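You operate a simulated robot arm through the tools that you are given. There is no shell and no other tool. Be economical: measure what you need, move in short steps, check, and stop when the job is done.

You run a simulated two-armed robot. Do the job below in one go: nothing can be reset, and whatever is moved stays where it is left.

Task
Bend the thin tube to 90 degrees on the blue hand bender.
Fine: clamp first; hold the bender while you clamp, bend and unclamp; leave the lever back and the clamp loose.

Only the result counts: the job must be done as asked and must still hold three seconds after the hand-in. Knocking over, shifting, dropping, spilling or breaking anything else fails it.

Robot
Two 7-joint arms with two-finger parallel grippers on one trunk, on a base that drives. Base frame: it is fixed to the floor where the robot stands at the start and does not move with it; the origin is under the middle of the robot, x ahead of it, y to its left, z up; the surface under the hand at the start is at about z = 850. Readings come in mm, degrees, newtons and seconds.
The left shoulder is at the start at [60, 143, 991], the right one opposite. With the tool pointing down near the work surface each hand reaches from about 320 to 740 mm from the robot's upright axis, wherever it stands, measured 20 degrees to its own side. Places, roughly: clamp knob of the blue hand bender [600, 200, 900]; lever of the blue hand bender [500, 100, 900]; thin tube [600, 0, 900]. Payload 1.57 kg a hand.
The tool frame of a hand sits at the grasp point between the pads (the TCP): z along the fingers, y along the line on which they close. The tips reach 30 mm beyond it. Largest opening 110 mm; finger width 24, thickness 12; the body of the gripper, 48 by 112 mm, starts 78 mm behind the TCP.
Orientation is that of the tool frame in the base frame, as a unit quaternion [x, y, z, w]. With the fingers straight down and closing along the base's y, the tool's x points along the base's -x, its y along +y and its z along -z.

Tools
- The arms move only by the tool arm_command. It takes "left_motion", "right_motion" or both (then of equal length, played together; a hand with none holds still); each is one flat list of numbers, 7 for each row, row after row: the finger opening in mm, from 0 to 110, then the shift along the base's x, y, z in units of 400 mm (1.0 is 400 mm), then the turn, a rotation vector about the base's x, y, z in units of 90 degrees (1.0 is 90 degrees). In form: [gripper, tx, ty, tz, wx, wy, wz, gripper, tx, ty, tz, wx, wy, wz, ...]. A call has 1 to 8 rows; each row is the pose to reach, as a shift and turn from the pose commanded when the call began. A call with a number of a shift or a turn outside -1 to 1 is refused whole. Each row takes 0.2 s and may step no farther than 50 mm and 8.6 degrees from the row before; otherwise, or with a gripper value out of range, the whole call is refused. A pose out of reach is approached as far as the arm can. The call stops where the force on the tool passes 40 N (or 10 N more than at its start, if that is more) or the arm is blocked; 0.2 s more then pass. The fingers move at their own pace (about 45 mm/s each) and stop on an object; they squeeze with about 24 N. The grip force told is the motor's: it shows also when the fingers shut on nothing. Time passes only in rows, and 0.2 s behind the last, so rows that repeat a pose let the fingers close. It gives the time, the measured TCP pose, the force on the tool (base axes), the opening and the grip force at its end, in the units of the frame above (readings bear some noise), with the torque about the TCP (base axes, N m) and any sound that the robot's microphone picked up, and new pictures: "pictures" is both (left out), scene, wrist or none (wrist: the cameras of the hands that moved).
- Cameras (640 x 400 px; columns grow to the right, rows downward): "scene" is now at [44.4, 21, 1601.5]; the picture's right is [0.28, -0.96, 0.00], its down [-0.73, -0.21, -0.65] and it looks along [0.63, 0.18, -0.76] (base axes); focal length 285 px, centre (320, 200). "left" rides on the left gripper at [70, -16, -141] in its tool frame; the picture's right is [0.23, 0.97, 0.00], its down [-0.86, 0.20, -0.48] and it looks along [-0.47, 0.11, 0.88] (tool axes); focal length 222 px, centre (320, 200). "right" rides on the right gripper at [70, 16, -141] in its tool frame; the picture's right is [-0.23, 0.97, 0.00], its down [-0.86, -0.20, -0.48] and it looks along [-0.47, -0.11, 0.88] (tool axes); focal length 222 px, centre (320, 200). There is no depth. A picture from a camera that has moved, and an enlarged one, comes with that camera's place and axes in the base frame and with its lens.
- lift_body(by): slides the trunk up (or, below 0, down) by that many mm; the arms and the scene camera ride with it, the base frame stays. It gives what a move gives, with no picture.
- base_move(legs): drives the robot by 1 to 6 legs, each [ahead, left, turn to the left] in mm, mm and degrees, along the robot's own axes; the way and the turn of a leg run together, so that a leg with both is an arc; at most 1500 mm and 180 degrees a leg. The arms and the cameras ride along, it lands a little off, and it stops where it bumps. It gives what a move gives, and a new picture of the scene camera.
- aim_head(pan, tilt): turns the head with the scene camera to pan (to the left, within 86 degrees either way) and tilt (down, from -29 to 69), counted from straight ahead of the robot. It gives what a move gives, and a new picture of the scene camera.
- inspect(camera, box): a new picture of the part [left, top, right, bottom] of that camera's present view, enlarged. The clock stands still meanwhile.
- finish_job(): hands the job in; it is judged then, once.

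Work in short steps. Places have to be worked out from the pictures, the camera data and where the tool is seen: move nearer, look again, correct. Check each grasp and each placing, and mend what went wrong. You have 120 turns and 260 pictures in all, those below and enlarged ones among them. Open the grippers and draw the arms clear of the work before you hand the job in, unless the task says otherwise; then end with one line.

The tools are called after "Emit:" as a command line: name --argument value ..., lists and objects as JSON in quotes. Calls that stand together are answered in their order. arm_command: Moves the arms, as the interface text tells. Its arguments: {"type":"object","properties":{"left_motion":{"type":"array"},"right_motion":{"type":"array"},"pictures":{"type":"string","enum":["both","scene","wrist","none"]}},"required":[]} The other tools are called the same way: lift_body (by) slides the trunk up or down; base_move (legs) drives the base; aim_head (pan, tilt) turns the head that bears the scene camera; inspect (camera, box) takes an enlarged picture of a part of a camera's view; finish_job () hands the job in.

At the start:

```text
t: 0.0
left_ee_pos: [410.1, 273.0, 1173.0]
left_ee_rot: [0.0, 1.0, -0.001, 0.002]
left_ft_force: [0.2, -0.1, -0.5]
left_ft_torque: [0.0, 0.03, 0.0]
left_grip_width: 110.1
left_finger_force: 0.0
right_ee_pos: [522.3, -107.8, 1137.5]
right_ee_rot: [0.0, 1.0, 0.0, 0.0]
right_ft_force: [-0.2, 0.0, 0.3]
right_ft_torque: [0.02, -0.01, -0.01]
right_grip_width: 109.7
right_finger_force: 0.1
trunk travel left (down, up): [-590.0, 0.0]
robot x, y, heading: [0.6, 2.0, -0.3]
head pan, tilt: [16.4, 49.3]
```

scene: 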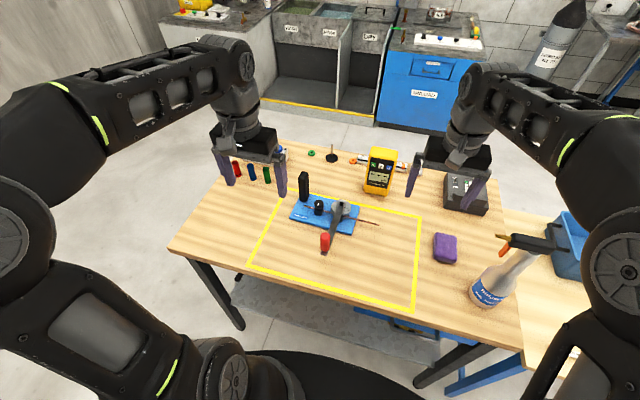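
right: 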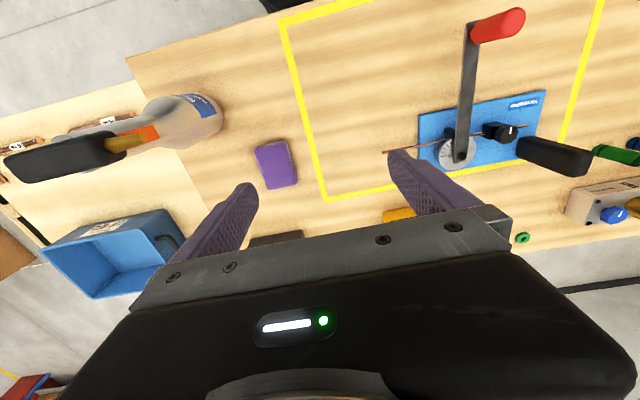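
left: 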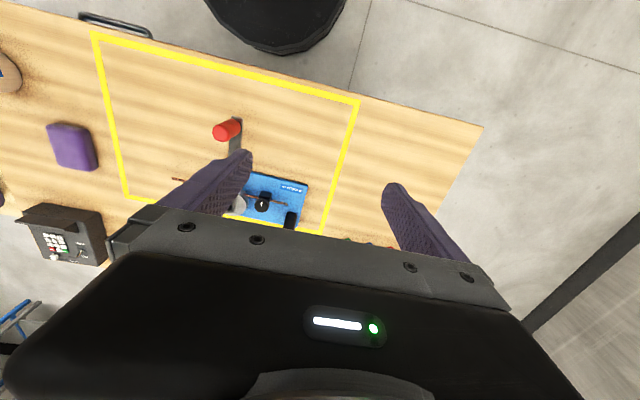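

The bender is a blue plate with a dial, a black knob, a black upright handle and a red-gripped lever. I'll enlarge it from both views.

Emit:
inspect --camera "scene" --box '[260, 160, 400, 270]'

Emit:
inspect --camera "right" --box '[370, 0, 610, 200]'

```text
3.64 times, centred on (330, 215) of scene
camera zoom: at [44.4, 21.0, 1601.5], right [0.28, -0.96, 0.0], down [-0.73, -0.21, -0.65], along [0.63, 0.18, -0.76], focal length 1038 px, centre (284, 146)
```

zoom: 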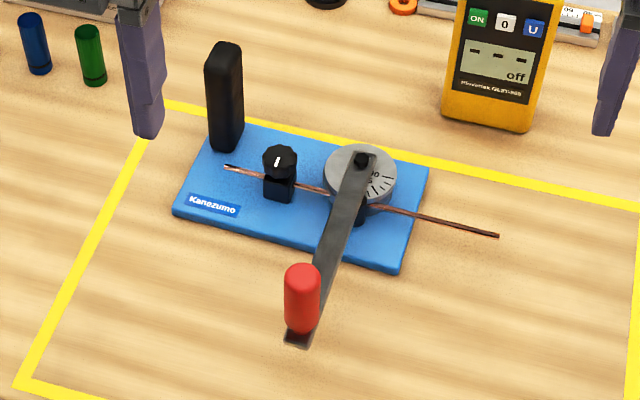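

```text
2.00 times, centred on (490, 100) of right
camera zoom: at [451.1, -92.8, 1279.1], right [0.23, 0.97, 0.0], down [0.85, -0.2, 0.48], along [0.47, -0.11, -0.88], focal length 444 px, centre (-20, 400)
```

zoom: 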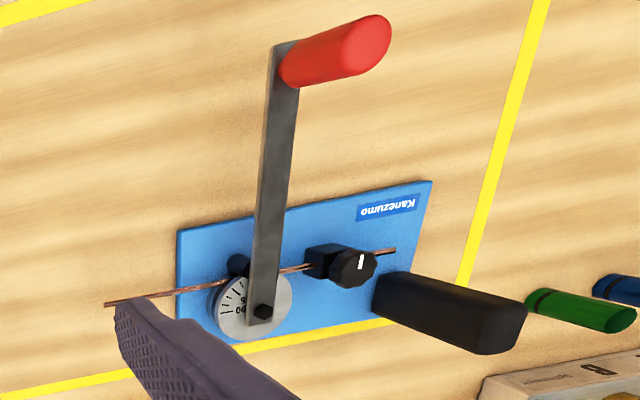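

Estimates: post ≈[652,251], z 862–970; knob top ≈[597,183,915]; pivot ≈[617,114]; red grip ≈[450,122], z 918–980. The left hand will hold the post and the right hand will work the knob and lever, so I shift the base 100 mm left to give the right arm comfortable reach.

Emit:
base_move --legs '[[0, 100, 0]]'

Emit:
inspect --camera "scene" --box '[300, 140, 460, 240]'

Emit:
inspect --camera "right" --box '[300, 0, 620, 200]'

Emit:
inspect --camera "left" --box '[60, 80, 300, 230]'

```text
t: 1.1
left_ee_pos: [410.0, 372.5, 1172.7]
left_ee_rot: [-0.001, 1.0, -0.002, 0.002]
left_ft_force: [-0.4, -0.4, -1.0]
left_ft_torque: [-0.02, 0.03, -0.02]
left_grip_width: 110.0
left_finger_force: 0.0
right_ee_pos: [522.4, -7.6, 1136.7]
right_ee_rot: [-0.002, 1.0, -0.002, 0.001]
right_ft_force: [-0.5, -0.1, 0.4]
right_ft_torque: [-0.01, 0.05, -0.02]
right_grip_width: 110.1
right_finger_force: 0.0
trunk travel left (down, up): [-590.0, 0.0]
robot x, y, heading: [2.2, 97.5, 0.6]
head pan, tilt: [16.4, 49.3]
camera scene: at [44.3, 121.1, 1601.5], right [0.28, -0.96, 0.0], down [-0.73, -0.22, -0.65], along [0.63, 0.18, -0.76], focal length 285 px, centre (320, 200)
```

scene: 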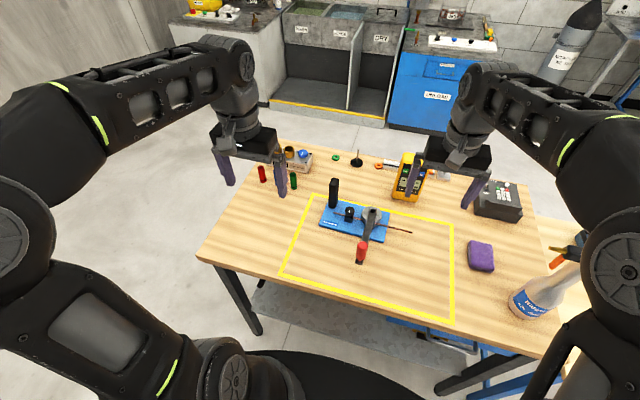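

```text
4.00 times, centred on (380, 190) of scene
camera zoom: at [44.3, 121.1, 1601.5], right [0.28, -0.96, 0.0], down [-0.73, -0.22, -0.65], along [0.63, 0.18, -0.76], focal length 1142 px, centre (80, 240)
```

zoom: 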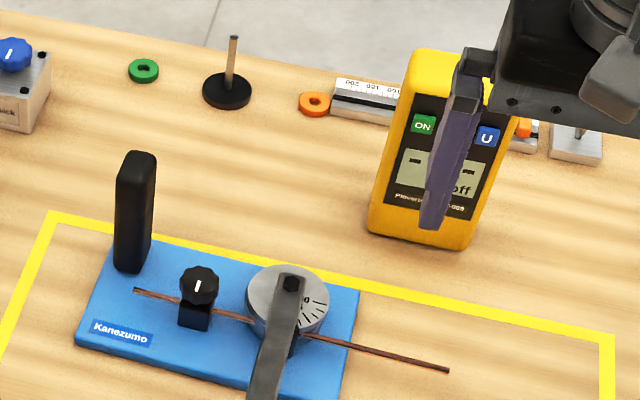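

```text
2.00 times, centred on (460, 100) of right
camera zoom: at [451.2, 7.6, 1279.3], right [0.23, 0.97, 0.0], down [0.85, -0.2, 0.48], along [0.47, -0.11, -0.88], focal length 444 px, centre (40, 400)
```

zoom: 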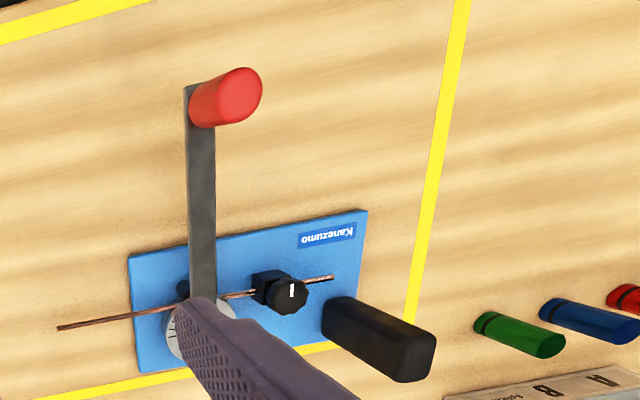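

```text
2.67 times, centred on (180, 155) of left
camera zoom: at [341.6, 356.5, 1313.5], right [-0.23, 0.97, 0.0], down [0.85, 0.2, 0.48], along [0.47, 0.11, -0.88], focal length 592 px, centre (693, 320)
```

zoom: 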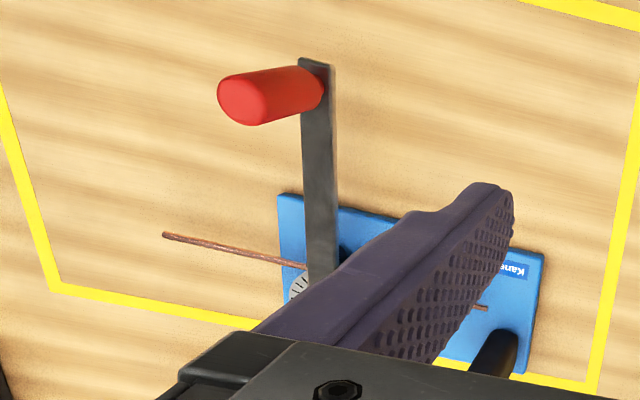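

Tube lies nearly along y, so the bender is square to the base frame. I begin turning the left hand so its fingers close along x while tilting 45° to come at the post from its left, staying high.

Emit:
arm_command --left_motion '[110, 0.054, 0.012, -0.022, -0.0326, 0.0326, 0.0786, 110, 0.108, 0.023, -0.044, -0.0651, 0.0651, 0.1573, 110, 0.1625, 0.035, -0.066, -0.0977, 0.0977, 0.2359, 110, 0.217, 0.047, -0.088, -0.1303, 0.1303, 0.3145, 110, 0.271, 0.058, -0.11, -0.1628, 0.1628, 0.3931, 110, 0.325, 0.07, -0.1325, -0.1954, 0.1954, 0.4718]' --pictures "none"

Emit:
arm_command --left_motion '[110, 0.048, -0.004, -0.013, -0.0326, 0.0326, 0.0786, 110, 0.096, -0.008, -0.027, -0.0651, 0.0651, 0.1573, 110, 0.144, -0.0125, -0.04, -0.0977, 0.0977, 0.2359, 110, 0.192, -0.017, -0.053, -0.1303, 0.1303, 0.3145, 110, 0.24, -0.021, -0.067, -0.1628, 0.1628, 0.3931, 110, 0.2875, -0.025, -0.08, -0.1954, 0.1954, 0.4718]' --pictures "both"

```text
t: 2.5
left_ee_pos: [474.7, 374.3, 1138.2]
left_ee_rot: [-0.363, 0.916, -0.151, -0.079]
left_ft_force: [-0.4, 0.4, -0.6]
left_ft_torque: [-0.01, 0.0, 0.01]
left_grip_width: 110.0
left_finger_force: 0.0
left hand out of reach, approached as far as the arm can: row 1, 2, 3, 4, 5, 6
right_ee_pos: [520.3, -9.1, 1137.1]
right_ee_rot: [-0.001, 1.0, -0.001, 0.001]
right_ft_force: [-0.4, -0.1, 0.7]
right_ft_torque: [-0.07, -0.01, 0.03]
right_grip_width: 110.2
right_finger_force: 0.1
trunk travel left (down, up): [-590.0, 0.0]
robot x, y, heading: [-1.0, 103.0, 0.1]
head pan, tilt: [16.4, 49.3]
```

```text
t: 3.9
left_ee_pos: [591.5, 361.6, 1101.6]
left_ee_rot: [0.671, -0.667, 0.247, 0.209]
left_ft_force: [1.0, -0.2, 0.4]
left_ft_torque: [-0.02, 0.08, -0.02]
left_grip_width: 109.9
left_finger_force: 0.0
left hand out of reach, approached as far as the arm can: row 1, 2, 3, 4, 5
right_ee_pos: [525.3, -9.8, 1136.3]
right_ee_rot: [0.0, 1.0, -0.001, -0.003]
right_ft_force: [0.3, 0.8, -0.2]
right_ft_torque: [0.01, 0.08, 0.03]
right_grip_width: 109.7
right_finger_force: 0.1
trunk travel left (down, up): [-590.0, 0.0]
robot x, y, heading: [-1.3, 101.7, 0.1]
head pan, tilt: [16.4, 49.3]
camera scene: at [50.3, 118.8, 1601.3], right [0.28, -0.96, 0.0], down [-0.73, -0.22, -0.65], along [0.62, 0.19, -0.76], focal length 285 px, centre (320, 200)
camera left: at [599.7, 391.6, 1256.2], right [-0.97, -0.2, 0.09], down [-0.21, 0.96, -0.15], along [-0.06, -0.17, -0.98], focal length 222 px, centre (320, 200)
```

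scene: 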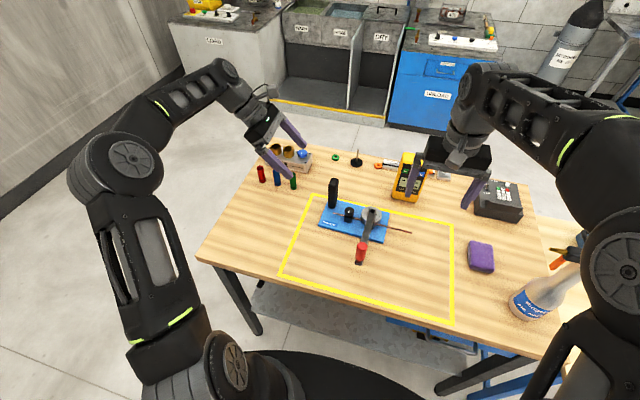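
left: 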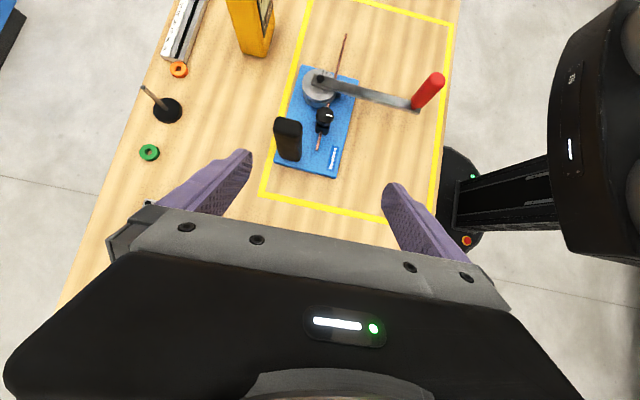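

Left hand is now turned about as wanted (closing along x, tilt ≈38°). I enlarge its view to locate the post, knob and lever precisely.

Emit:
inspect --camera "left" --box '[240, 50, 460, 190]'

Emit:
inspect --camera "scene" --box '[300, 160, 428, 240]'

```text
2.86 times, centred on (350, 120) of left
camera zoom: at [599.7, 391.6, 1256.2], right [-0.97, -0.2, 0.09], down [-0.21, 0.96, -0.15], along [-0.06, -0.17, -0.98], focal length 635 px, centre (234, 429)
```

zoom: 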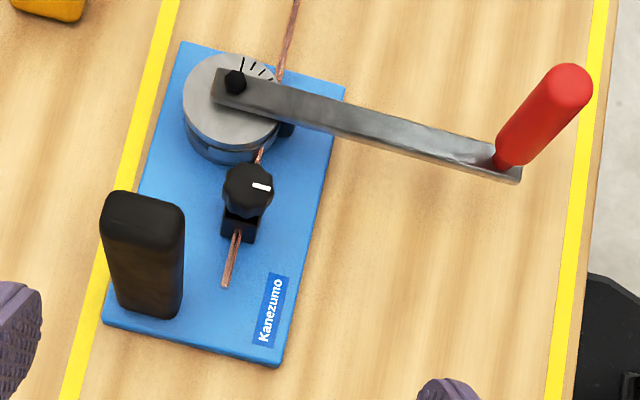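

```text
5.00 times, centred on (364, 200) of scene
camera zoom: at [50.3, 118.8, 1601.3], right [0.28, -0.96, 0.0], down [-0.73, -0.22, -0.65], along [0.62, 0.19, -0.76], focal length 1427 px, centre (100, 200)
```

zoom: 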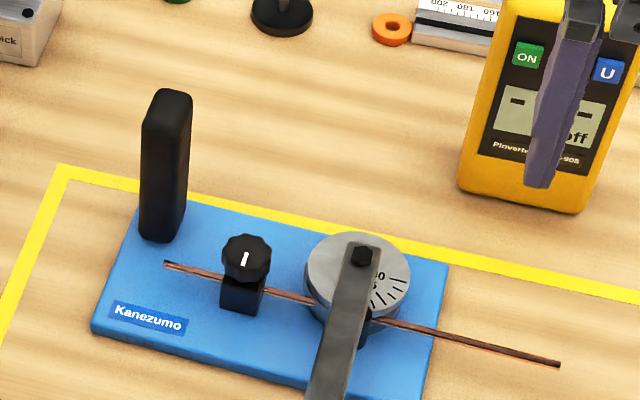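

Post centre ≈[646,251], top z≈970, about 40 (x) by 20 (y); knob top ≈[599,191,915]. Move the left hand to a pregrasp 100 mm back along its approach, with opening 80.

Emit:
arm_command --left_motion '[80, 0.045, -0.042, -0.071, 0, 0, 0, 80, 0.09, -0.083, -0.142, 0, 0, 0, 80, 0.136, -0.125, -0.2125, 0, 0, 0, 80, 0.136, -0.125, -0.2125, 0, 0, 0]'

```text
t: 4.9
left_ee_pos: [641.9, 309.1, 1021.8]
left_ee_rot: [0.67, -0.668, 0.248, 0.208]
left_ft_force: [0.0, 0.1, 0.3]
left_ft_torque: [-0.03, 0.0, 0.01]
left_grip_width: 80.1
left_finger_force: 0.1
right_ee_pos: [521.1, -10.0, 1137.0]
right_ee_rot: [-0.001, 1.0, 0.0, 0.001]
right_ft_force: [-0.2, 0.4, 0.3]
right_ft_torque: [0.02, -0.02, 0.02]
right_grip_width: 110.0
right_finger_force: 0.0
trunk travel left (down, up): [-590.0, 0.0]
robot x, y, heading: [-2.8, 100.3, -0.1]
head pan, tilt: [16.4, 49.3]
camera scene: at [43.3, 119.6, 1601.6], right [0.28, -0.96, 0.0], down [-0.73, -0.22, -0.65], along [0.63, 0.19, -0.76], focal length 285 px, centre (320, 200)
camera left: at [649.9, 340.0, 1176.8], right [-0.98, -0.2, 0.09], down [-0.21, 0.97, -0.15], along [-0.05, -0.17, -0.98], focal length 222 px, centre (320, 200)
```

scene: 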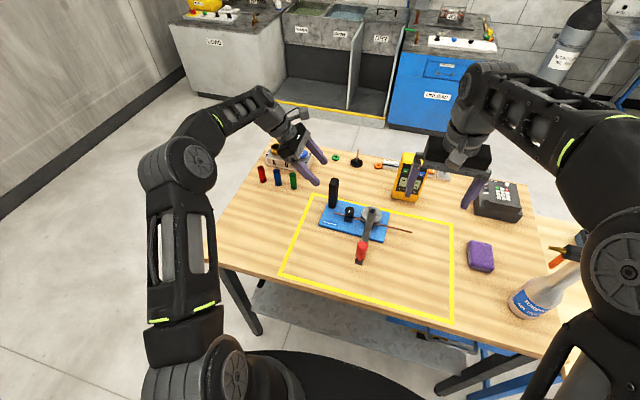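
left: 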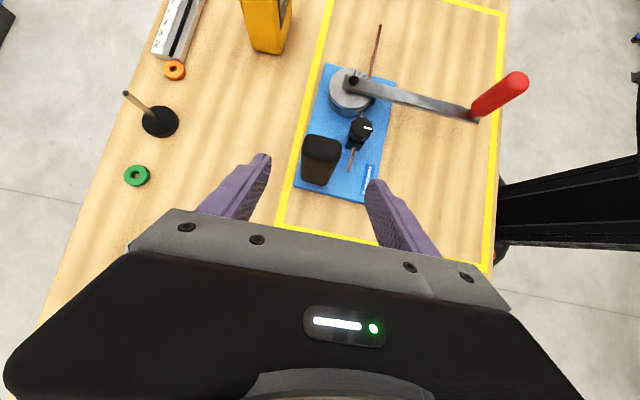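

Post top reads [648,252], consistent. I advance about two thirds along the approach and check.

Emit:
arm_command --left_motion '[80, 0.006, -0.05, -0.07, 0, 0, 0, 80, 0.012, -0.1, -0.14, 0, 0, 0, 80, 0.012, -0.1, -0.14, 0, 0, 0]'

Emit:
inspect --camera "scene" --box '[280, 130, 440, 230]'

```text
t: 5.7
left_ee_pos: [644.9, 269.3, 964.1]
left_ee_rot: [0.669, -0.669, 0.248, 0.209]
left_ft_force: [0.1, 0.0, -0.6]
left_ft_torque: [0.03, 0.02, -0.02]
left_grip_width: 80.0
left_finger_force: 0.1
right_ee_pos: [521.2, -9.6, 1138.0]
right_ee_rot: [-0.001, 1.0, 0.0, 0.002]
right_ft_force: [-0.4, 0.0, 0.2]
right_ft_torque: [0.0, 0.02, 0.0]
right_grip_width: 109.9
right_finger_force: 0.0
trunk travel left (down, up): [-590.0, 0.0]
robot x, y, heading: [-1.1, 100.6, 0.1]
head pan, tilt: [16.4, 49.3]
camera scene: at [44.1, 119.5, 1601.5], right [0.28, -0.96, 0.0], down [-0.73, -0.22, -0.65], along [0.63, 0.19, -0.76], focal length 285 px, centre (320, 200)
camera left: at [653.4, 300.5, 1118.6], right [-0.98, -0.2, 0.09], down [-0.21, 0.97, -0.15], along [-0.05, -0.17, -0.98], focal length 222 px, centre (320, 200)
```

scene: 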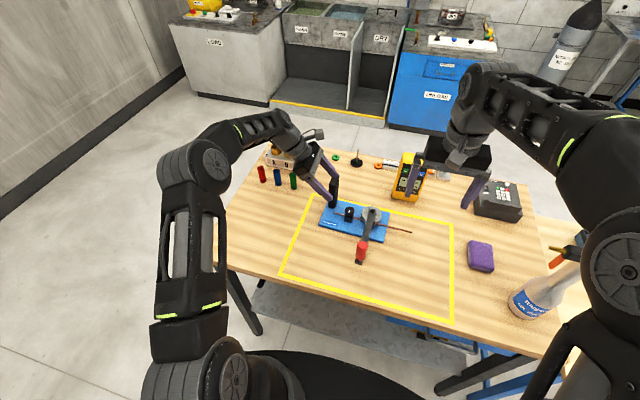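
left: 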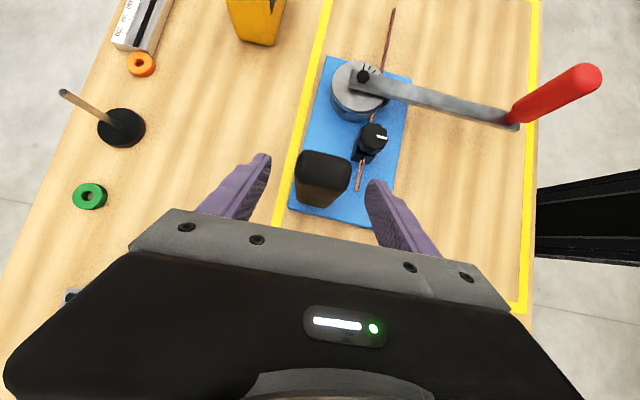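

```text
4.00 times, centred on (360, 180) of scene
camera zoom: at [44.1, 119.5, 1601.5], right [0.28, -0.96, 0.0], down [-0.73, -0.22, -0.65], along [0.63, 0.19, -0.76], focal length 1142 px, centre (160, 280)
```

zoom: 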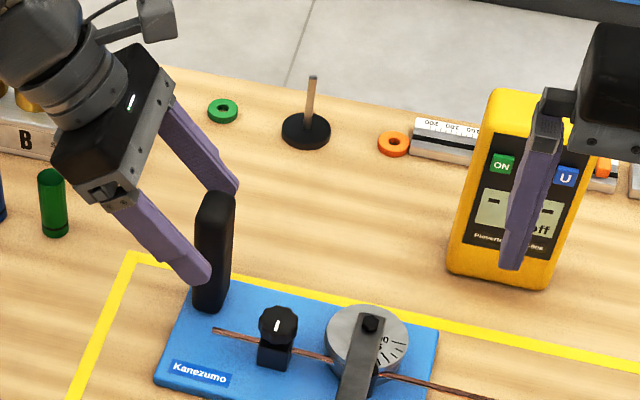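

The post lies centred between the fingers. I advance the rest and close on it.

Emit:
arm_command --left_motion '[80, 0.005, -0.042, -0.067, 0, 0, 0, 60, 0.005, -0.042, -0.067, 0, 0, 0, 45, 0.005, -0.042, -0.067, 0, 0, 0, 30, 0.005, -0.042, -0.067, 0, 0, 0, 30, 0.005, -0.042, -0.067, 0, 0, 0, 30, 0.005, -0.042, -0.067, 0, 0, 0]' --pictures "wrist"

Emit:
inspect --camera "scene" --box '[280, 130, 440, 230]'

```text
t: 7.1
left_ee_pos: [646.3, 251.0, 938.1]
left_ee_rot: [-0.669, 0.669, -0.246, -0.21]
left_ft_force: [-6.7, 0.8, 1.0]
left_ft_torque: [0.31, 1.37, -0.52]
left_grip_width: 44.3
left_finger_force: 23.9
right_ee_pos: [521.6, -9.0, 1137.6]
right_ee_rot: [0.0, 1.0, 0.0, 0.001]
right_ft_force: [0.9, -0.8, -1.3]
right_ft_torque: [-0.01, -0.02, 0.02]
right_grip_width: 109.8
right_finger_force: 0.0
trunk travel left (down, up): [-590.0, 0.0]
robot x, y, heading: [-3.6, 99.2, 0.1]
head pan, tilt: [16.4, 49.3]
camera left: at [655.5, 282.5, 1093.5], right [-0.98, -0.2, 0.09], down [-0.21, 0.97, -0.15], along [-0.06, -0.17, -0.98], focal length 222 px, centre (320, 200)
```

left: 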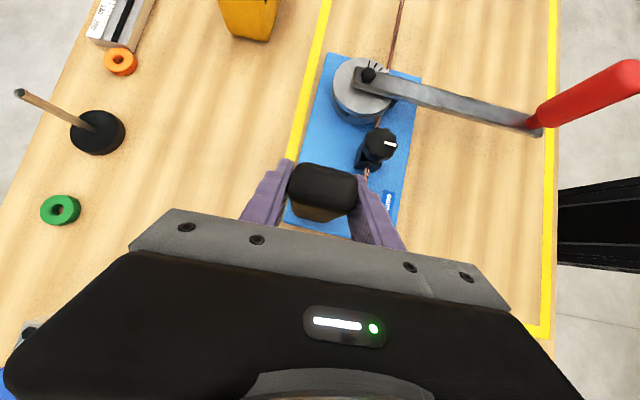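

```text
4.00 times, centred on (360, 180) of scene
camera zoom: at [43.6, 119.4, 1601.5], right [0.28, -0.96, 0.0], down [-0.73, -0.22, -0.65], along [0.63, 0.19, -0.76], focal length 1142 px, centre (160, 280)
```

zoom: 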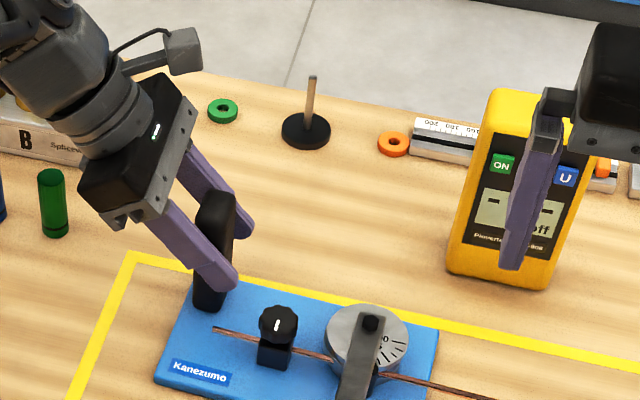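

The bender is held (24 N on the post). Next the right hand turns +90° about z (fingers closing along x, camera away from the left hand) and moves above the knob at ≈[600,190].

Emit:
arm_command --right_motion '[80, 0.02, 0.041, -0.015, 0, 0, 0.0834, 80, 0.04, 0.083, -0.031, 0, 0, 0.1667, 60, 0.06, 0.124, -0.046, 0, 0, 0.25, 60, 0.08, 0.165, -0.062, 0, 0, 0.3333, 60, 0.1, 0.206, -0.077, 0, 0, 0.4167, 60, 0.12, 0.2475, -0.0925, 0, 0, 0.5]' --pictures "none"

Emit:
arm_command --right_motion '[60, 0.0125, 0.0417, -0.03, 0, 0, 0.0834, 60, 0.025, 0.083, -0.06, 0, 0, 0.1667, 60, 0.0375, 0.125, -0.09, 0, 0, 0.25, 60, 0.05, 0.167, -0.12, 0, 0, 0.3333, 60, 0.0625, 0.208, -0.15, 0, 0, 0.4167, 60, 0.075, 0.25, -0.18, 0, 0, 0.5]' --pictures "both"

```text
t: 8.5
left_ee_pos: [647.2, 252.4, 940.5]
left_ee_rot: [0.669, -0.668, 0.248, 0.209]
left_ft_force: [-6.4, 1.9, 2.4]
left_ft_torque: [-0.5, 1.59, -0.67]
left_grip_width: 44.0
left_finger_force: 23.7
right_ee_pos: [567.7, 89.9, 1100.7]
right_ee_rot: [-0.384, 0.923, 0.001, 0.0]
right_ft_force: [0.1, -0.6, 0.3]
right_ft_torque: [0.0, 0.01, 0.02]
right_grip_width: 59.8
right_finger_force: 0.0
trunk travel left (down, up): [-590.0, 0.0]
robot x, y, heading: [-3.3, 100.5, 0.2]
head pan, tilt: [16.4, 49.3]
```

```text
t: 9.9
left_ee_pos: [648.9, 253.5, 938.9]
left_ee_rot: [0.669, -0.669, 0.249, 0.21]
left_ft_force: [-4.1, 2.8, 5.3]
left_ft_torque: [-0.73, 1.63, -0.54]
left_grip_width: 43.7
left_finger_force: 24.5
right_ee_pos: [598.5, 189.0, 1029.1]
right_ee_rot: [0.708, -0.706, 0.002, -0.002]
right_ft_force: [0.1, -0.4, 0.2]
right_ft_torque: [-0.01, 0.03, 0.03]
right_grip_width: 60.0
right_finger_force: 0.1
trunk travel left (down, up): [-590.0, 0.0]
robot x, y, heading: [-1.6, 97.8, -0.1]
head pan, tilt: [16.4, 49.3]
camera scene: at [43.5, 120.2, 1601.5], right [0.28, -0.96, 0.0], down [-0.73, -0.22, -0.65], along [0.63, 0.18, -0.76], focal length 285 px, centre (320, 200)
camera right: at [582.2, 118.6, 1169.4], right [-0.97, 0.22, 0.0], down [0.19, 0.85, 0.48], along [0.11, 0.47, -0.88], focal length 222 px, centre (320, 200)
```

scene: 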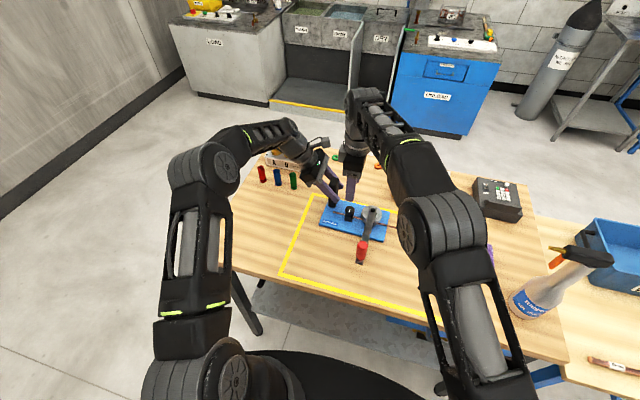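
right: 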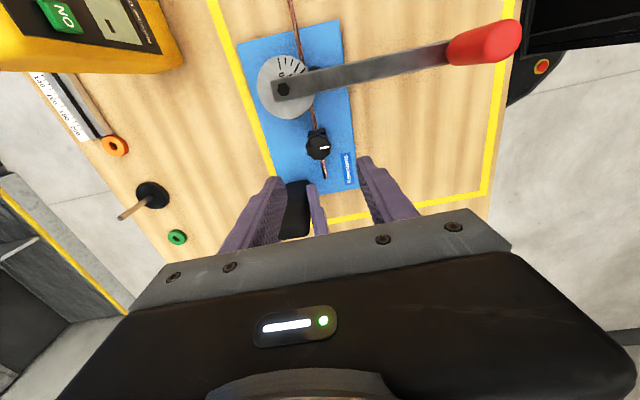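

Knob reads [601,187] from the right camera; the TCP is at [598.5,189,1029]. Descend until the tips are just above the knob top and look.

Emit:
arm_command --right_motion '[60, 0.003, -0.002, -0.07, 0, 0, 0, 60, 0.005, -0.003, -0.13, 0, 0, 0, 60, 0.005, -0.003, -0.19, 0, 0, 0, 60, 0.005, -0.003, -0.19, 0, 0, 0]' --pictures "wrist"

Emit:
inspect --camera "scene" --box '[300, 150, 428, 230]'

Emit:
inspect --camera "left" --box '[240, 40, 480, 190]'

```text
t: 10.9
left_ee_pos: [646.3, 252.3, 939.2]
left_ee_rot: [0.67, -0.669, 0.248, 0.208]
left_ft_force: [-2.8, 2.0, 7.3]
left_ft_torque: [-0.19, 1.73, -0.55]
left_grip_width: 43.6
left_finger_force: 24.0
right_ee_pos: [601.3, 188.7, 953.9]
right_ee_rot: [0.708, -0.707, -0.001, 0.0]
right_ft_force: [-0.1, -0.3, 0.1]
right_ft_torque: [-0.01, 0.01, -0.01]
right_grip_width: 60.0
right_finger_force: 0.1
trunk travel left (down, up): [-590.0, 0.0]
robot x, y, heading: [-0.5, 99.1, -0.1]
head pan, tilt: [16.4, 49.3]
camera right: at [584.6, 117.6, 1094.4], right [-0.97, 0.23, 0.0], down [0.2, 0.85, 0.48], along [0.11, 0.47, -0.88], focal length 222 px, centre (320, 200)
```

right: 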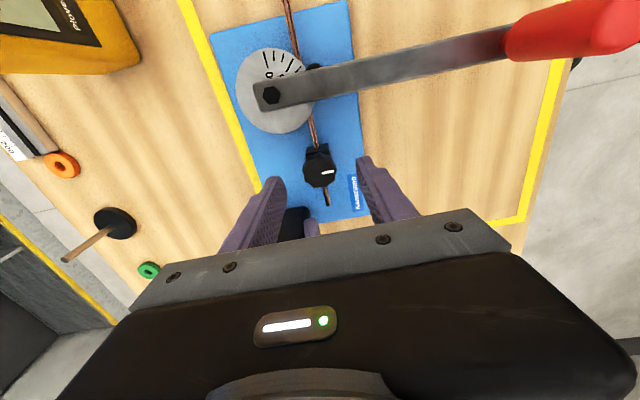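

```text
5.00 times, centred on (364, 190) of scene
camera zoom: at [43.5, 119.6, 1601.5], right [0.28, -0.96, 0.0], down [-0.73, -0.22, -0.65], along [0.63, 0.19, -0.76], focal length 1427 px, centre (100, 250)
```

zoom: 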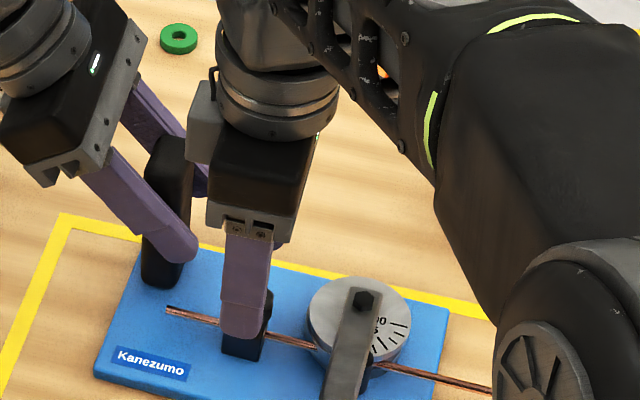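

```text
2.67 times, centred on (360, 115) of left
camera zoom: at [655.8, 282.9, 1094.1], right [-0.98, -0.2, 0.09], down [-0.21, 0.97, -0.15], along [-0.05, -0.17, -0.98], focal length 592 px, centre (213, 427)
```

zoom: 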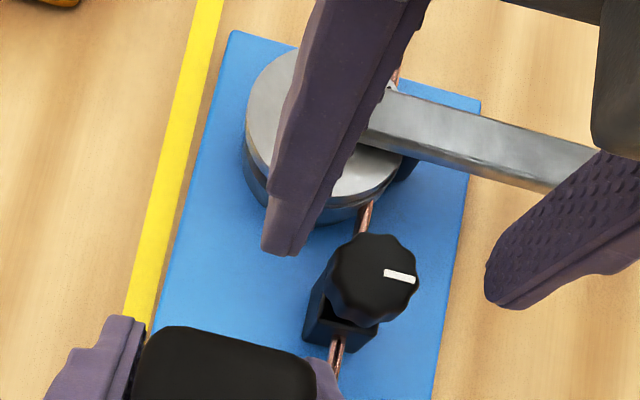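

Fingers straddle the knob well. Descend 27 mm and close gently on it.

Emit:
arm_command --right_motion '[60, 0, -0.003, -0.034, 0, 0, 0, 60, 0, -0.003, -0.067, 0, 0, 0, 45, 0, -0.003, -0.067, 0, 0, 0, 30, 0, -0.003, -0.067, 0, 0, 0, 20, 0, -0.003, -0.067, 0, 0, 0, 20, 0, -0.003, -0.067, 0, 0, 0]' --pictures "wrist"

Emit:
inspect --camera "left" --box '[240, 40, 480, 190]'

```text
t: 12.3
left_ee_pos: [648.1, 252.3, 938.4]
left_ee_rot: [0.67, -0.668, 0.247, 0.209]
left_ft_force: [-4.8, 3.4, 10.5]
left_ft_torque: [0.18, 1.77, -0.55]
left_grip_width: 43.5
left_finger_force: 23.9
right_ee_pos: [602.7, 186.6, 927.7]
right_ee_rot: [0.708, -0.706, 0.0, -0.001]
right_ft_force: [5.5, 0.6, -0.2]
right_ft_torque: [0.27, -0.22, 0.01]
right_grip_width: 30.5
right_finger_force: 23.8
trunk travel left (down, up): [-590.0, 0.0]
robot x, y, heading: [-1.1, 99.1, 0.4]
head pan, tilt: [16.4, 49.3]
camera right: at [585.2, 116.0, 1068.3], right [-0.97, 0.23, 0.0], down [0.2, 0.85, 0.48], along [0.11, 0.47, -0.88], focal length 222 px, centre (320, 200)
```

right: 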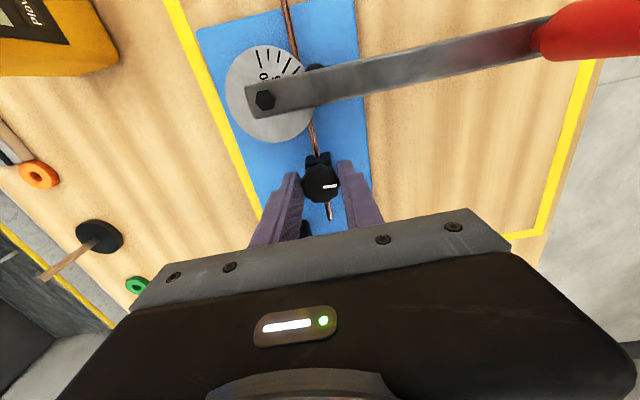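

```text
2.67 times, centred on (360, 115) of left
camera zoom: at [656.0, 282.9, 1094.0], right [-0.98, -0.2, 0.09], down [-0.21, 0.97, -0.15], along [-0.06, -0.17, -0.98], focal length 592 px, centre (213, 427)
```

zoom: 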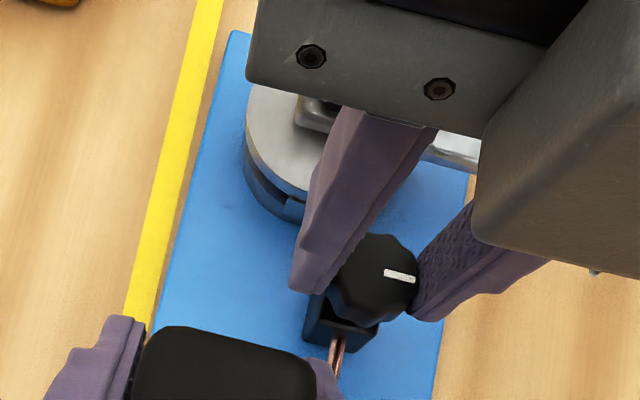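

Knob gripped (30.5 mm). Turn clockwise 48° and watch the torque.

Emit:
arm_command --right_motion '[20, 0, -0.003, 0, 0, 0, -0.089, 20, 0, -0.003, 0, 0, 0, -0.178, 20, 0, -0.003, 0, 0, 0, -0.267, 20, 0, -0.003, 0, 0, 0, -0.356, 20, 0, -0.003, 0, 0, 0, -0.444, 20, 0, -0.003, 0, 0, 0, -0.533]' --pictures "wrist"

Emit:
inspect --camera "left" --box '[240, 40, 480, 190]'

```text
t: 13.7
left_ee_pos: [648.3, 251.6, 939.0]
left_ee_rot: [0.67, -0.668, 0.248, 0.208]
left_ft_force: [2.9, -1.6, 3.6]
left_ft_torque: [-0.02, 1.6, -0.49]
left_grip_width: 44.0
left_finger_force: 24.1
right_ee_pos: [599.7, 186.4, 926.1]
right_ee_rot: [-0.358, 0.934, 0.0, 0.001]
right_ft_force: [-0.4, 7.4, 7.9]
right_ft_torque: [0.3, -0.34, 0.02]
right_grip_width: 30.0
right_finger_force: 24.0
trunk travel left (down, up): [-590.0, 0.0]
robot x, y, heading: [-1.1, 97.7, -0.1]
head pan, tilt: [16.4, 49.3]
camera right: at [537.0, 151.8, 1068.1], right [-0.48, 0.88, 0.0], down [0.77, 0.42, 0.48], along [0.42, 0.23, -0.88], focal length 222 px, centre (320, 200)
```

right: 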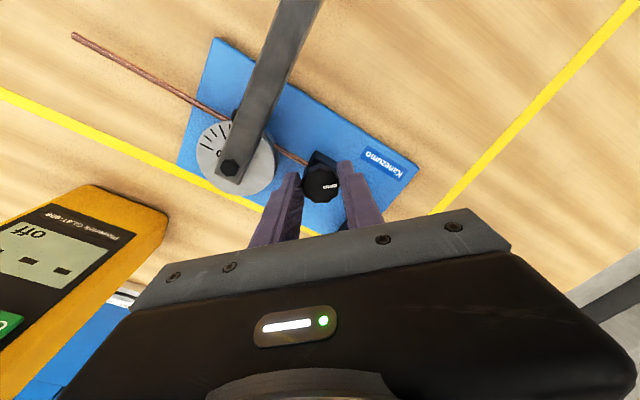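

```text
2.67 times, centred on (360, 115) of left
camera zoom: at [656.0, 282.9, 1093.7], right [-0.98, -0.2, 0.09], down [-0.21, 0.97, -0.15], along [-0.05, -0.17, -0.98], focal length 592 px, centre (213, 427)
```

zoom: 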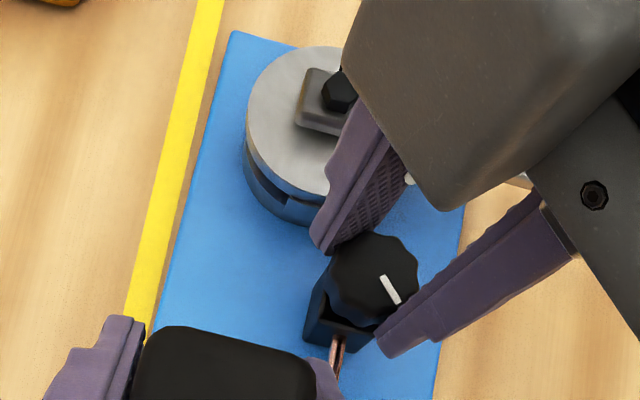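

The knob turns with the hand and torque is still low. Continue clockwise another 48°.

Emit:
arm_command --right_motion '[20, 0, 0, 0, 0, 0, -0.089, 20, 0, 0, 0, 0, 0, -0.178, 20, 0, 0, 0, 0, 0, -0.267, 20, 0, 0, 0, 0, 0, -0.356, 20, 0, 0, 0, 0, 0, -0.444, 20, 0, 0, 0, 0, 0, -0.533]' --pictures "none"

Emit:
inspect --camera "left" --box '[240, 40, 480, 190]'

```text
t: 15.1
left_ee_pos: [647.2, 252.3, 938.8]
left_ee_rot: [0.669, -0.668, 0.249, 0.208]
left_ft_force: [4.1, -5.8, 1.0]
left_ft_torque: [-0.1, 1.45, -0.38]
left_grip_width: 43.2
left_finger_force: 23.6
right_ee_pos: [601.3, 189.6, 927.0]
right_ee_rot: [0.052, 0.999, 0.0, 0.001]
right_ft_force: [-8.2, 16.1, 8.8]
right_ft_torque: [0.46, 0.04, 0.03]
right_grip_width: 30.2
right_finger_force: 24.2
trunk travel left (down, up): [-590.0, 0.0]
robot x, y, heading: [0.6, 100.6, -0.3]
head pan, tilt: [16.4, 49.3]
```

```text
2.67 times, centred on (360, 115) of left
camera zoom: at [655.3, 282.9, 1094.2], right [-0.98, -0.2, 0.09], down [-0.21, 0.97, -0.16], along [-0.05, -0.17, -0.98], focal length 592 px, centre (213, 427)
```

zoom: 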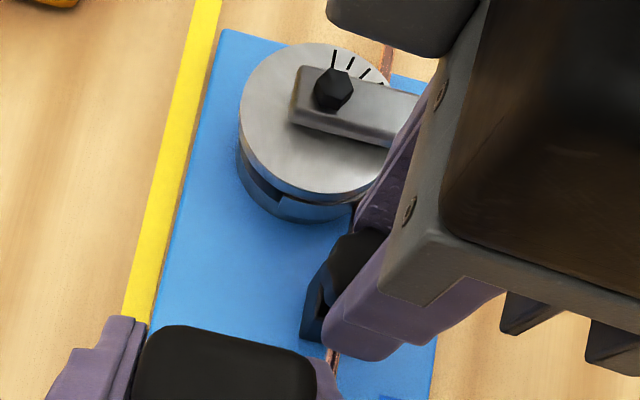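

No tightening torque yet; lateral force 16 N shows the knob centre is about 1–2 mm toward +y, so I recentre and turn 40° more.

Emit:
arm_command --right_motion '[20, -0.002, 0.006, -0.002, 0, 0, -0.089, 20, -0.003, 0.006, -0.003, 0, 0, -0.178, 20, -0.003, 0.006, -0.003, 0, 0, -0.267, 20, -0.003, 0.006, -0.003, 0, 0, -0.356, 20, -0.003, 0.006, -0.003, 0, 0, -0.444]' --pictures "both"

```text
t: 16.3
left_ee_pos: [646.9, 252.1, 938.7]
left_ee_rot: [0.669, -0.669, 0.247, 0.209]
left_ft_force: [-3.4, -4.9, 7.0]
left_ft_torque: [0.04, 1.82, -0.5]
left_grip_width: 43.0
left_finger_force: 24.4
right_ee_pos: [600.5, 189.9, 926.0]
right_ee_rot: [0.39, 0.921, 0.001, 0.003]
right_ft_force: [6.7, 11.7, 15.9]
right_ft_torque: [0.61, -0.11, 0.03]
right_grip_width: 30.5
right_finger_force: 24.0
trunk travel left (down, up): [-590.0, 0.0]
robot x, y, heading: [0.6, 101.0, 0.2]
head pan, tilt: [16.4, 49.3]
camera scene: at [43.1, 119.9, 1601.6], right [0.28, -0.96, 0.0], down [-0.73, -0.22, -0.65], along [0.63, 0.19, -0.76], focal length 285 px, centre (320, 200)
camera right: at [562.8, 250.1, 1067.6], right [0.86, 0.51, 0.01], down [0.45, -0.75, 0.48], along [0.25, -0.41, -0.88], focal length 222 px, centre (320, 200)
```

scene: 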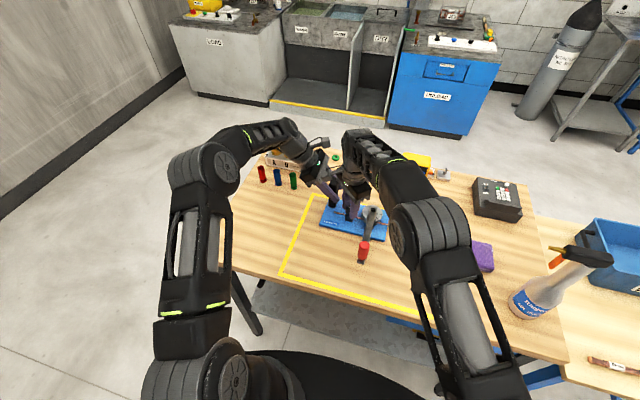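
right: 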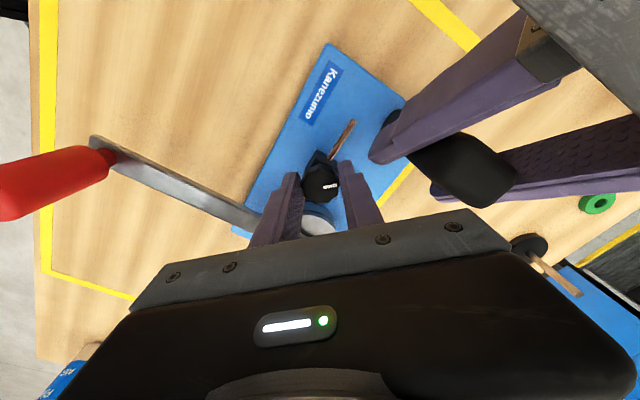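

Turned about 136° clockwise with no torque rise. I let go slightly, raise the hand, and inspect the knob and clamp for change.

Emit:
arm_command --right_motion '[46, 0, 0, 0.003, 0, 0, 0, 46, 0, 0, 0.003, 0, 0, 0, 46, 0, 0, 0.06, 0, 0, 0, 50, 0, 0, 0.12, 0, 0, 0, 50, -0.02, -0.1, 0.2, 0, 0, 0.08, 50, -0.02, -0.2, 0.25, 0, 0, 0.16]' --pictures "none"

Emit:
inspect --camera "left" --box '[300, 40, 460, 160]'

Emit:
inspect --camera "right" --box '[200, 50, 440, 210]'

Emit:
inspect --camera "scene" --box '[310, 180, 422, 250]'

```text
refused: row 5 steps farther than a row can; nothing moved
```

```text
3.33 times, centred on (380, 100) of left
camera zoom: at [655.3, 282.8, 1094.3], right [-0.98, -0.2, 0.09], down [-0.21, 0.97, -0.15], along [-0.06, -0.17, -0.98], focal length 740 px, centre (120, 533)
```

zoom: 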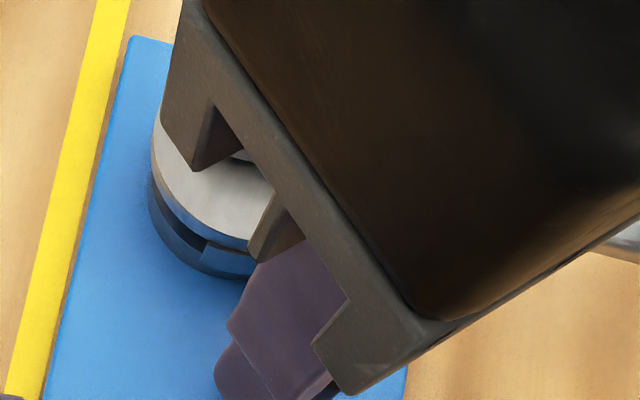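

```text
2.50 times, centred on (320, 130) of right
camera zoom: at [562.8, 250.1, 1067.6], right [0.86, 0.51, 0.01], down [0.45, -0.75, 0.48], along [0.25, -0.41, -0.88], focal length 555 px, centre (320, 375)
```

zoom: 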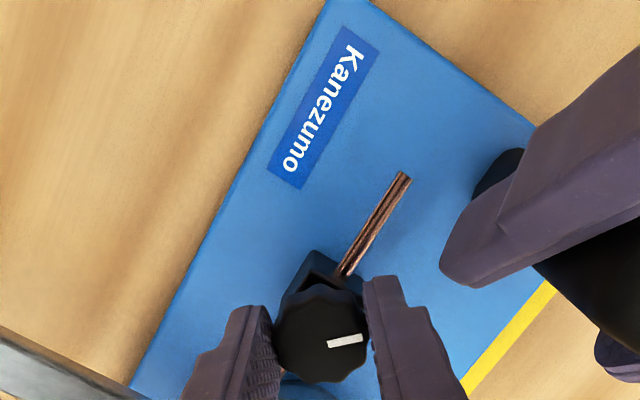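

```text
5.71 times, centred on (366, 215) of scene
camera zoom: at [43.1, 119.9, 1601.6], right [0.28, -0.96, 0.0], down [-0.73, -0.22, -0.65], along [0.63, 0.19, -0.76], focal length 1631 px, centre (57, 114)
```

zoom: 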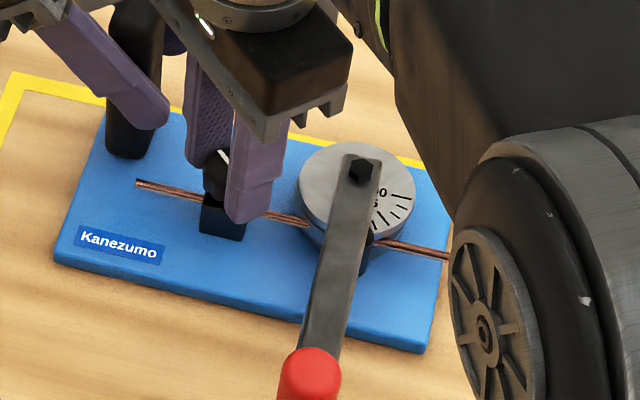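

The hand needs another stroke. I open a little, lift 36 mm, and wind the hand back counter-clockwise for a regrasp, checking the knob meanwhile.

Emit:
arm_command --right_motion '[48, 0, 0, 0.003, 0, 0, 0, 48, 0, 0, 0.003, 0, 0, 0, 48, 0, 0, 0.09, 0, 0, 0, 48, 0, 0, 0.09, 0, 0, 0.094, 48, 0, 0, 0.09, 0, 0, 0.188, 48, 0, 0, 0.09, 0, 0, 0.282, 48, 0, 0, 0.09, 0, 0, 0.376, 48, 0, 0, 0.09, 0, 0, 0.47]' --pictures "wrist"

Emit:
arm_command --right_motion '[48, 0, 0, 0, 0, 0, 0.094, 48, 0, 0, 0, 0, 0, 0.188, 48, 0, 0, 0, 0, 0, 0.282, 48, 0, 0, 0, 0, 0, 0.376, 48, 0, 0, 0, 0, 0, 0.47, 48, 0, 0, 0, 0, 0, 0.564, 48, 0, 0, 0, 0, 0, 0.658, 48, 0, 0, 0, 0, 0, 0.752]' --pictures "wrist"

Emit:
inspect --camera "left" --box '[240, 40, 480, 190]'

```text
t: 18.1
left_ee_pos: [648.0, 252.1, 938.1]
left_ee_rot: [0.669, -0.669, 0.247, 0.209]
left_ft_force: [-5.0, 1.3, 3.2]
left_ft_torque: [0.43, 1.51, -0.52]
left_grip_width: 43.2
left_finger_force: 24.3
right_ee_pos: [598.1, 188.5, 961.3]
right_ee_rot: [0.03, 1.0, 0.0, 0.001]
right_ft_force: [0.1, 0.2, -0.7]
right_ft_torque: [0.0, -0.01, -0.01]
right_grip_width: 48.0
right_finger_force: 0.1
trunk travel left (down, up): [-590.0, 0.0]
robot x, y, heading: [4.0, 97.6, 0.2]
head pan, tilt: [16.4, 49.3]
camera right: at [529.7, 208.0, 1102.4], right [0.28, 0.96, 0.0], down [0.84, -0.25, 0.48], along [0.46, -0.14, -0.88], focal length 222 px, centre (320, 200)
```

right: 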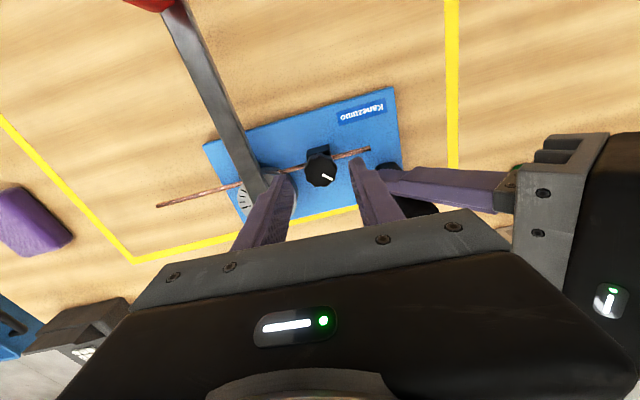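

```text
t: 19.9
left_ee_pos: [647.3, 251.6, 938.7]
left_ee_rot: [-0.669, 0.669, -0.247, -0.208]
left_ft_force: [-5.6, 2.4, 2.8]
left_ft_torque: [0.43, 1.45, -0.63]
left_grip_width: 43.3
left_finger_force: 23.8
right_ee_pos: [600.1, 188.9, 960.2]
right_ee_rot: [-0.531, 0.847, 0.0, 0.0]
right_ft_force: [-0.3, -0.3, -0.4]
right_ft_torque: [0.01, -0.02, 0.03]
right_grip_width: 47.9
right_finger_force: 0.0
trunk travel left (down, up): [-590.0, 0.0]
robot x, y, heading: [2.0, 99.0, 0.1]
head pan, tilt: [16.4, 49.3]
camera right: at [554.9, 131.8, 1102.3], right [-0.78, 0.63, 0.0], down [0.55, 0.68, 0.48], along [0.3, 0.37, -0.88], focal length 222 px, centre (320, 200)
```

right: 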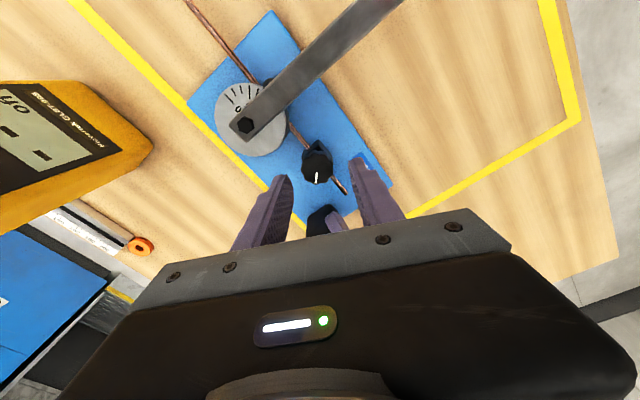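

```text
2.67 times, centred on (360, 115) of left
camera zoom: at [655.7, 282.8, 1093.8], right [-0.98, -0.2, 0.09], down [-0.21, 0.97, -0.15], along [-0.06, -0.17, -0.98], focal length 592 px, centre (213, 427)
```

zoom: 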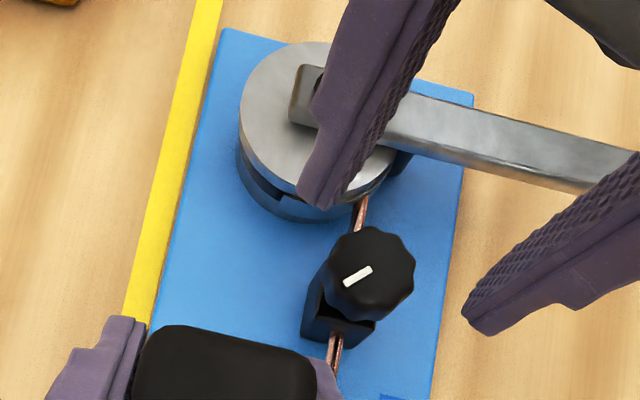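

Knob turned ~130° clockwise without reaching a stop. Lower, regrasp, and start a second clockwise stroke.

Emit:
arm_command --right_motion '[48, 0.002, -0.004, -0.045, 0, 0, 0, 48, 0.002, -0.004, -0.088, 0, 0, 0, 36, 0.002, -0.004, -0.088, 0, 0, 0, 20, 0.002, -0.004, -0.088, 0, 0, 0, 20, 0.002, -0.004, -0.088, 0, 0, 0]' --pictures "none"

Emit:
arm_command --right_motion '[20, 0, 0, 0, 0, 0, -0.089, 20, 0, 0, 0, 0, 0, -0.178, 20, 0, 0, 0, 0, 0, -0.267, 20, 0, 0, 0, 0, 0, -0.356, 20, 0, 0, 0, 0, 0, -0.444, 20, 0, 0, 0, 0, 0, -0.533]' --pictures "wrist"

```text
t: 21.1
left_ee_pos: [646.8, 251.9, 939.9]
left_ee_rot: [0.669, -0.669, 0.247, 0.209]
left_ft_force: [-8.9, 4.7, 4.7]
left_ft_torque: [0.24, 1.66, -0.57]
left_grip_width: 43.0
left_finger_force: 24.4
right_ee_pos: [602.5, 187.0, 925.7]
right_ee_rot: [-0.53, 0.848, -0.001, 0.001]
right_ft_force: [5.9, -1.8, -0.4]
right_ft_torque: [0.02, -0.21, -0.02]
right_grip_width: 30.8
right_finger_force: 24.3
trunk travel left (down, up): [-590.0, 0.0]
robot x, y, heading: [1.9, 100.6, 0.0]
head pan, tilt: [16.4, 49.3]
```

```text
t: 22.5
left_ee_pos: [647.2, 253.2, 939.2]
left_ee_rot: [-0.669, 0.669, -0.247, -0.209]
left_ft_force: [-9.2, 3.5, 2.9]
left_ft_torque: [-0.26, 1.53, -0.6]
left_grip_width: 43.1
left_finger_force: 23.8
right_ee_pos: [600.5, 187.0, 926.2]
right_ee_rot: [-0.14, 0.99, 0.0, 0.0]
right_ft_force: [7.7, -0.8, 4.3]
right_ft_torque: [-0.01, -0.17, 0.16]
right_grip_width: 30.8
right_finger_force: 24.0
trunk travel left (down, up): [-590.0, 0.0]
robot x, y, heading: [-0.0, 98.7, 0.3]
head pan, tilt: [16.4, 49.3]
camera right: at [528.8, 182.7, 1067.6], right [-0.05, 1.0, 0.0], down [0.88, 0.04, 0.48], along [0.48, 0.02, -0.88], focal length 222 px, centre (320, 200)
```

right: 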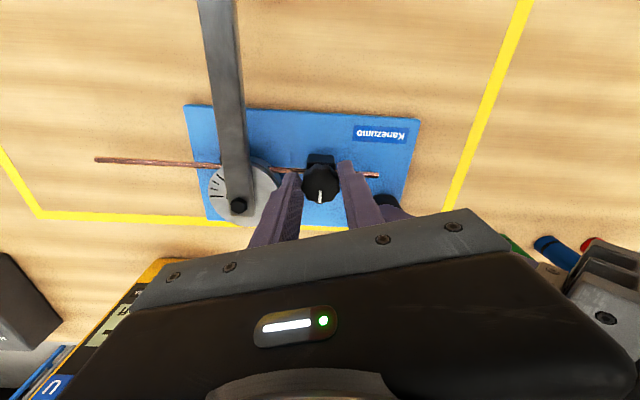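

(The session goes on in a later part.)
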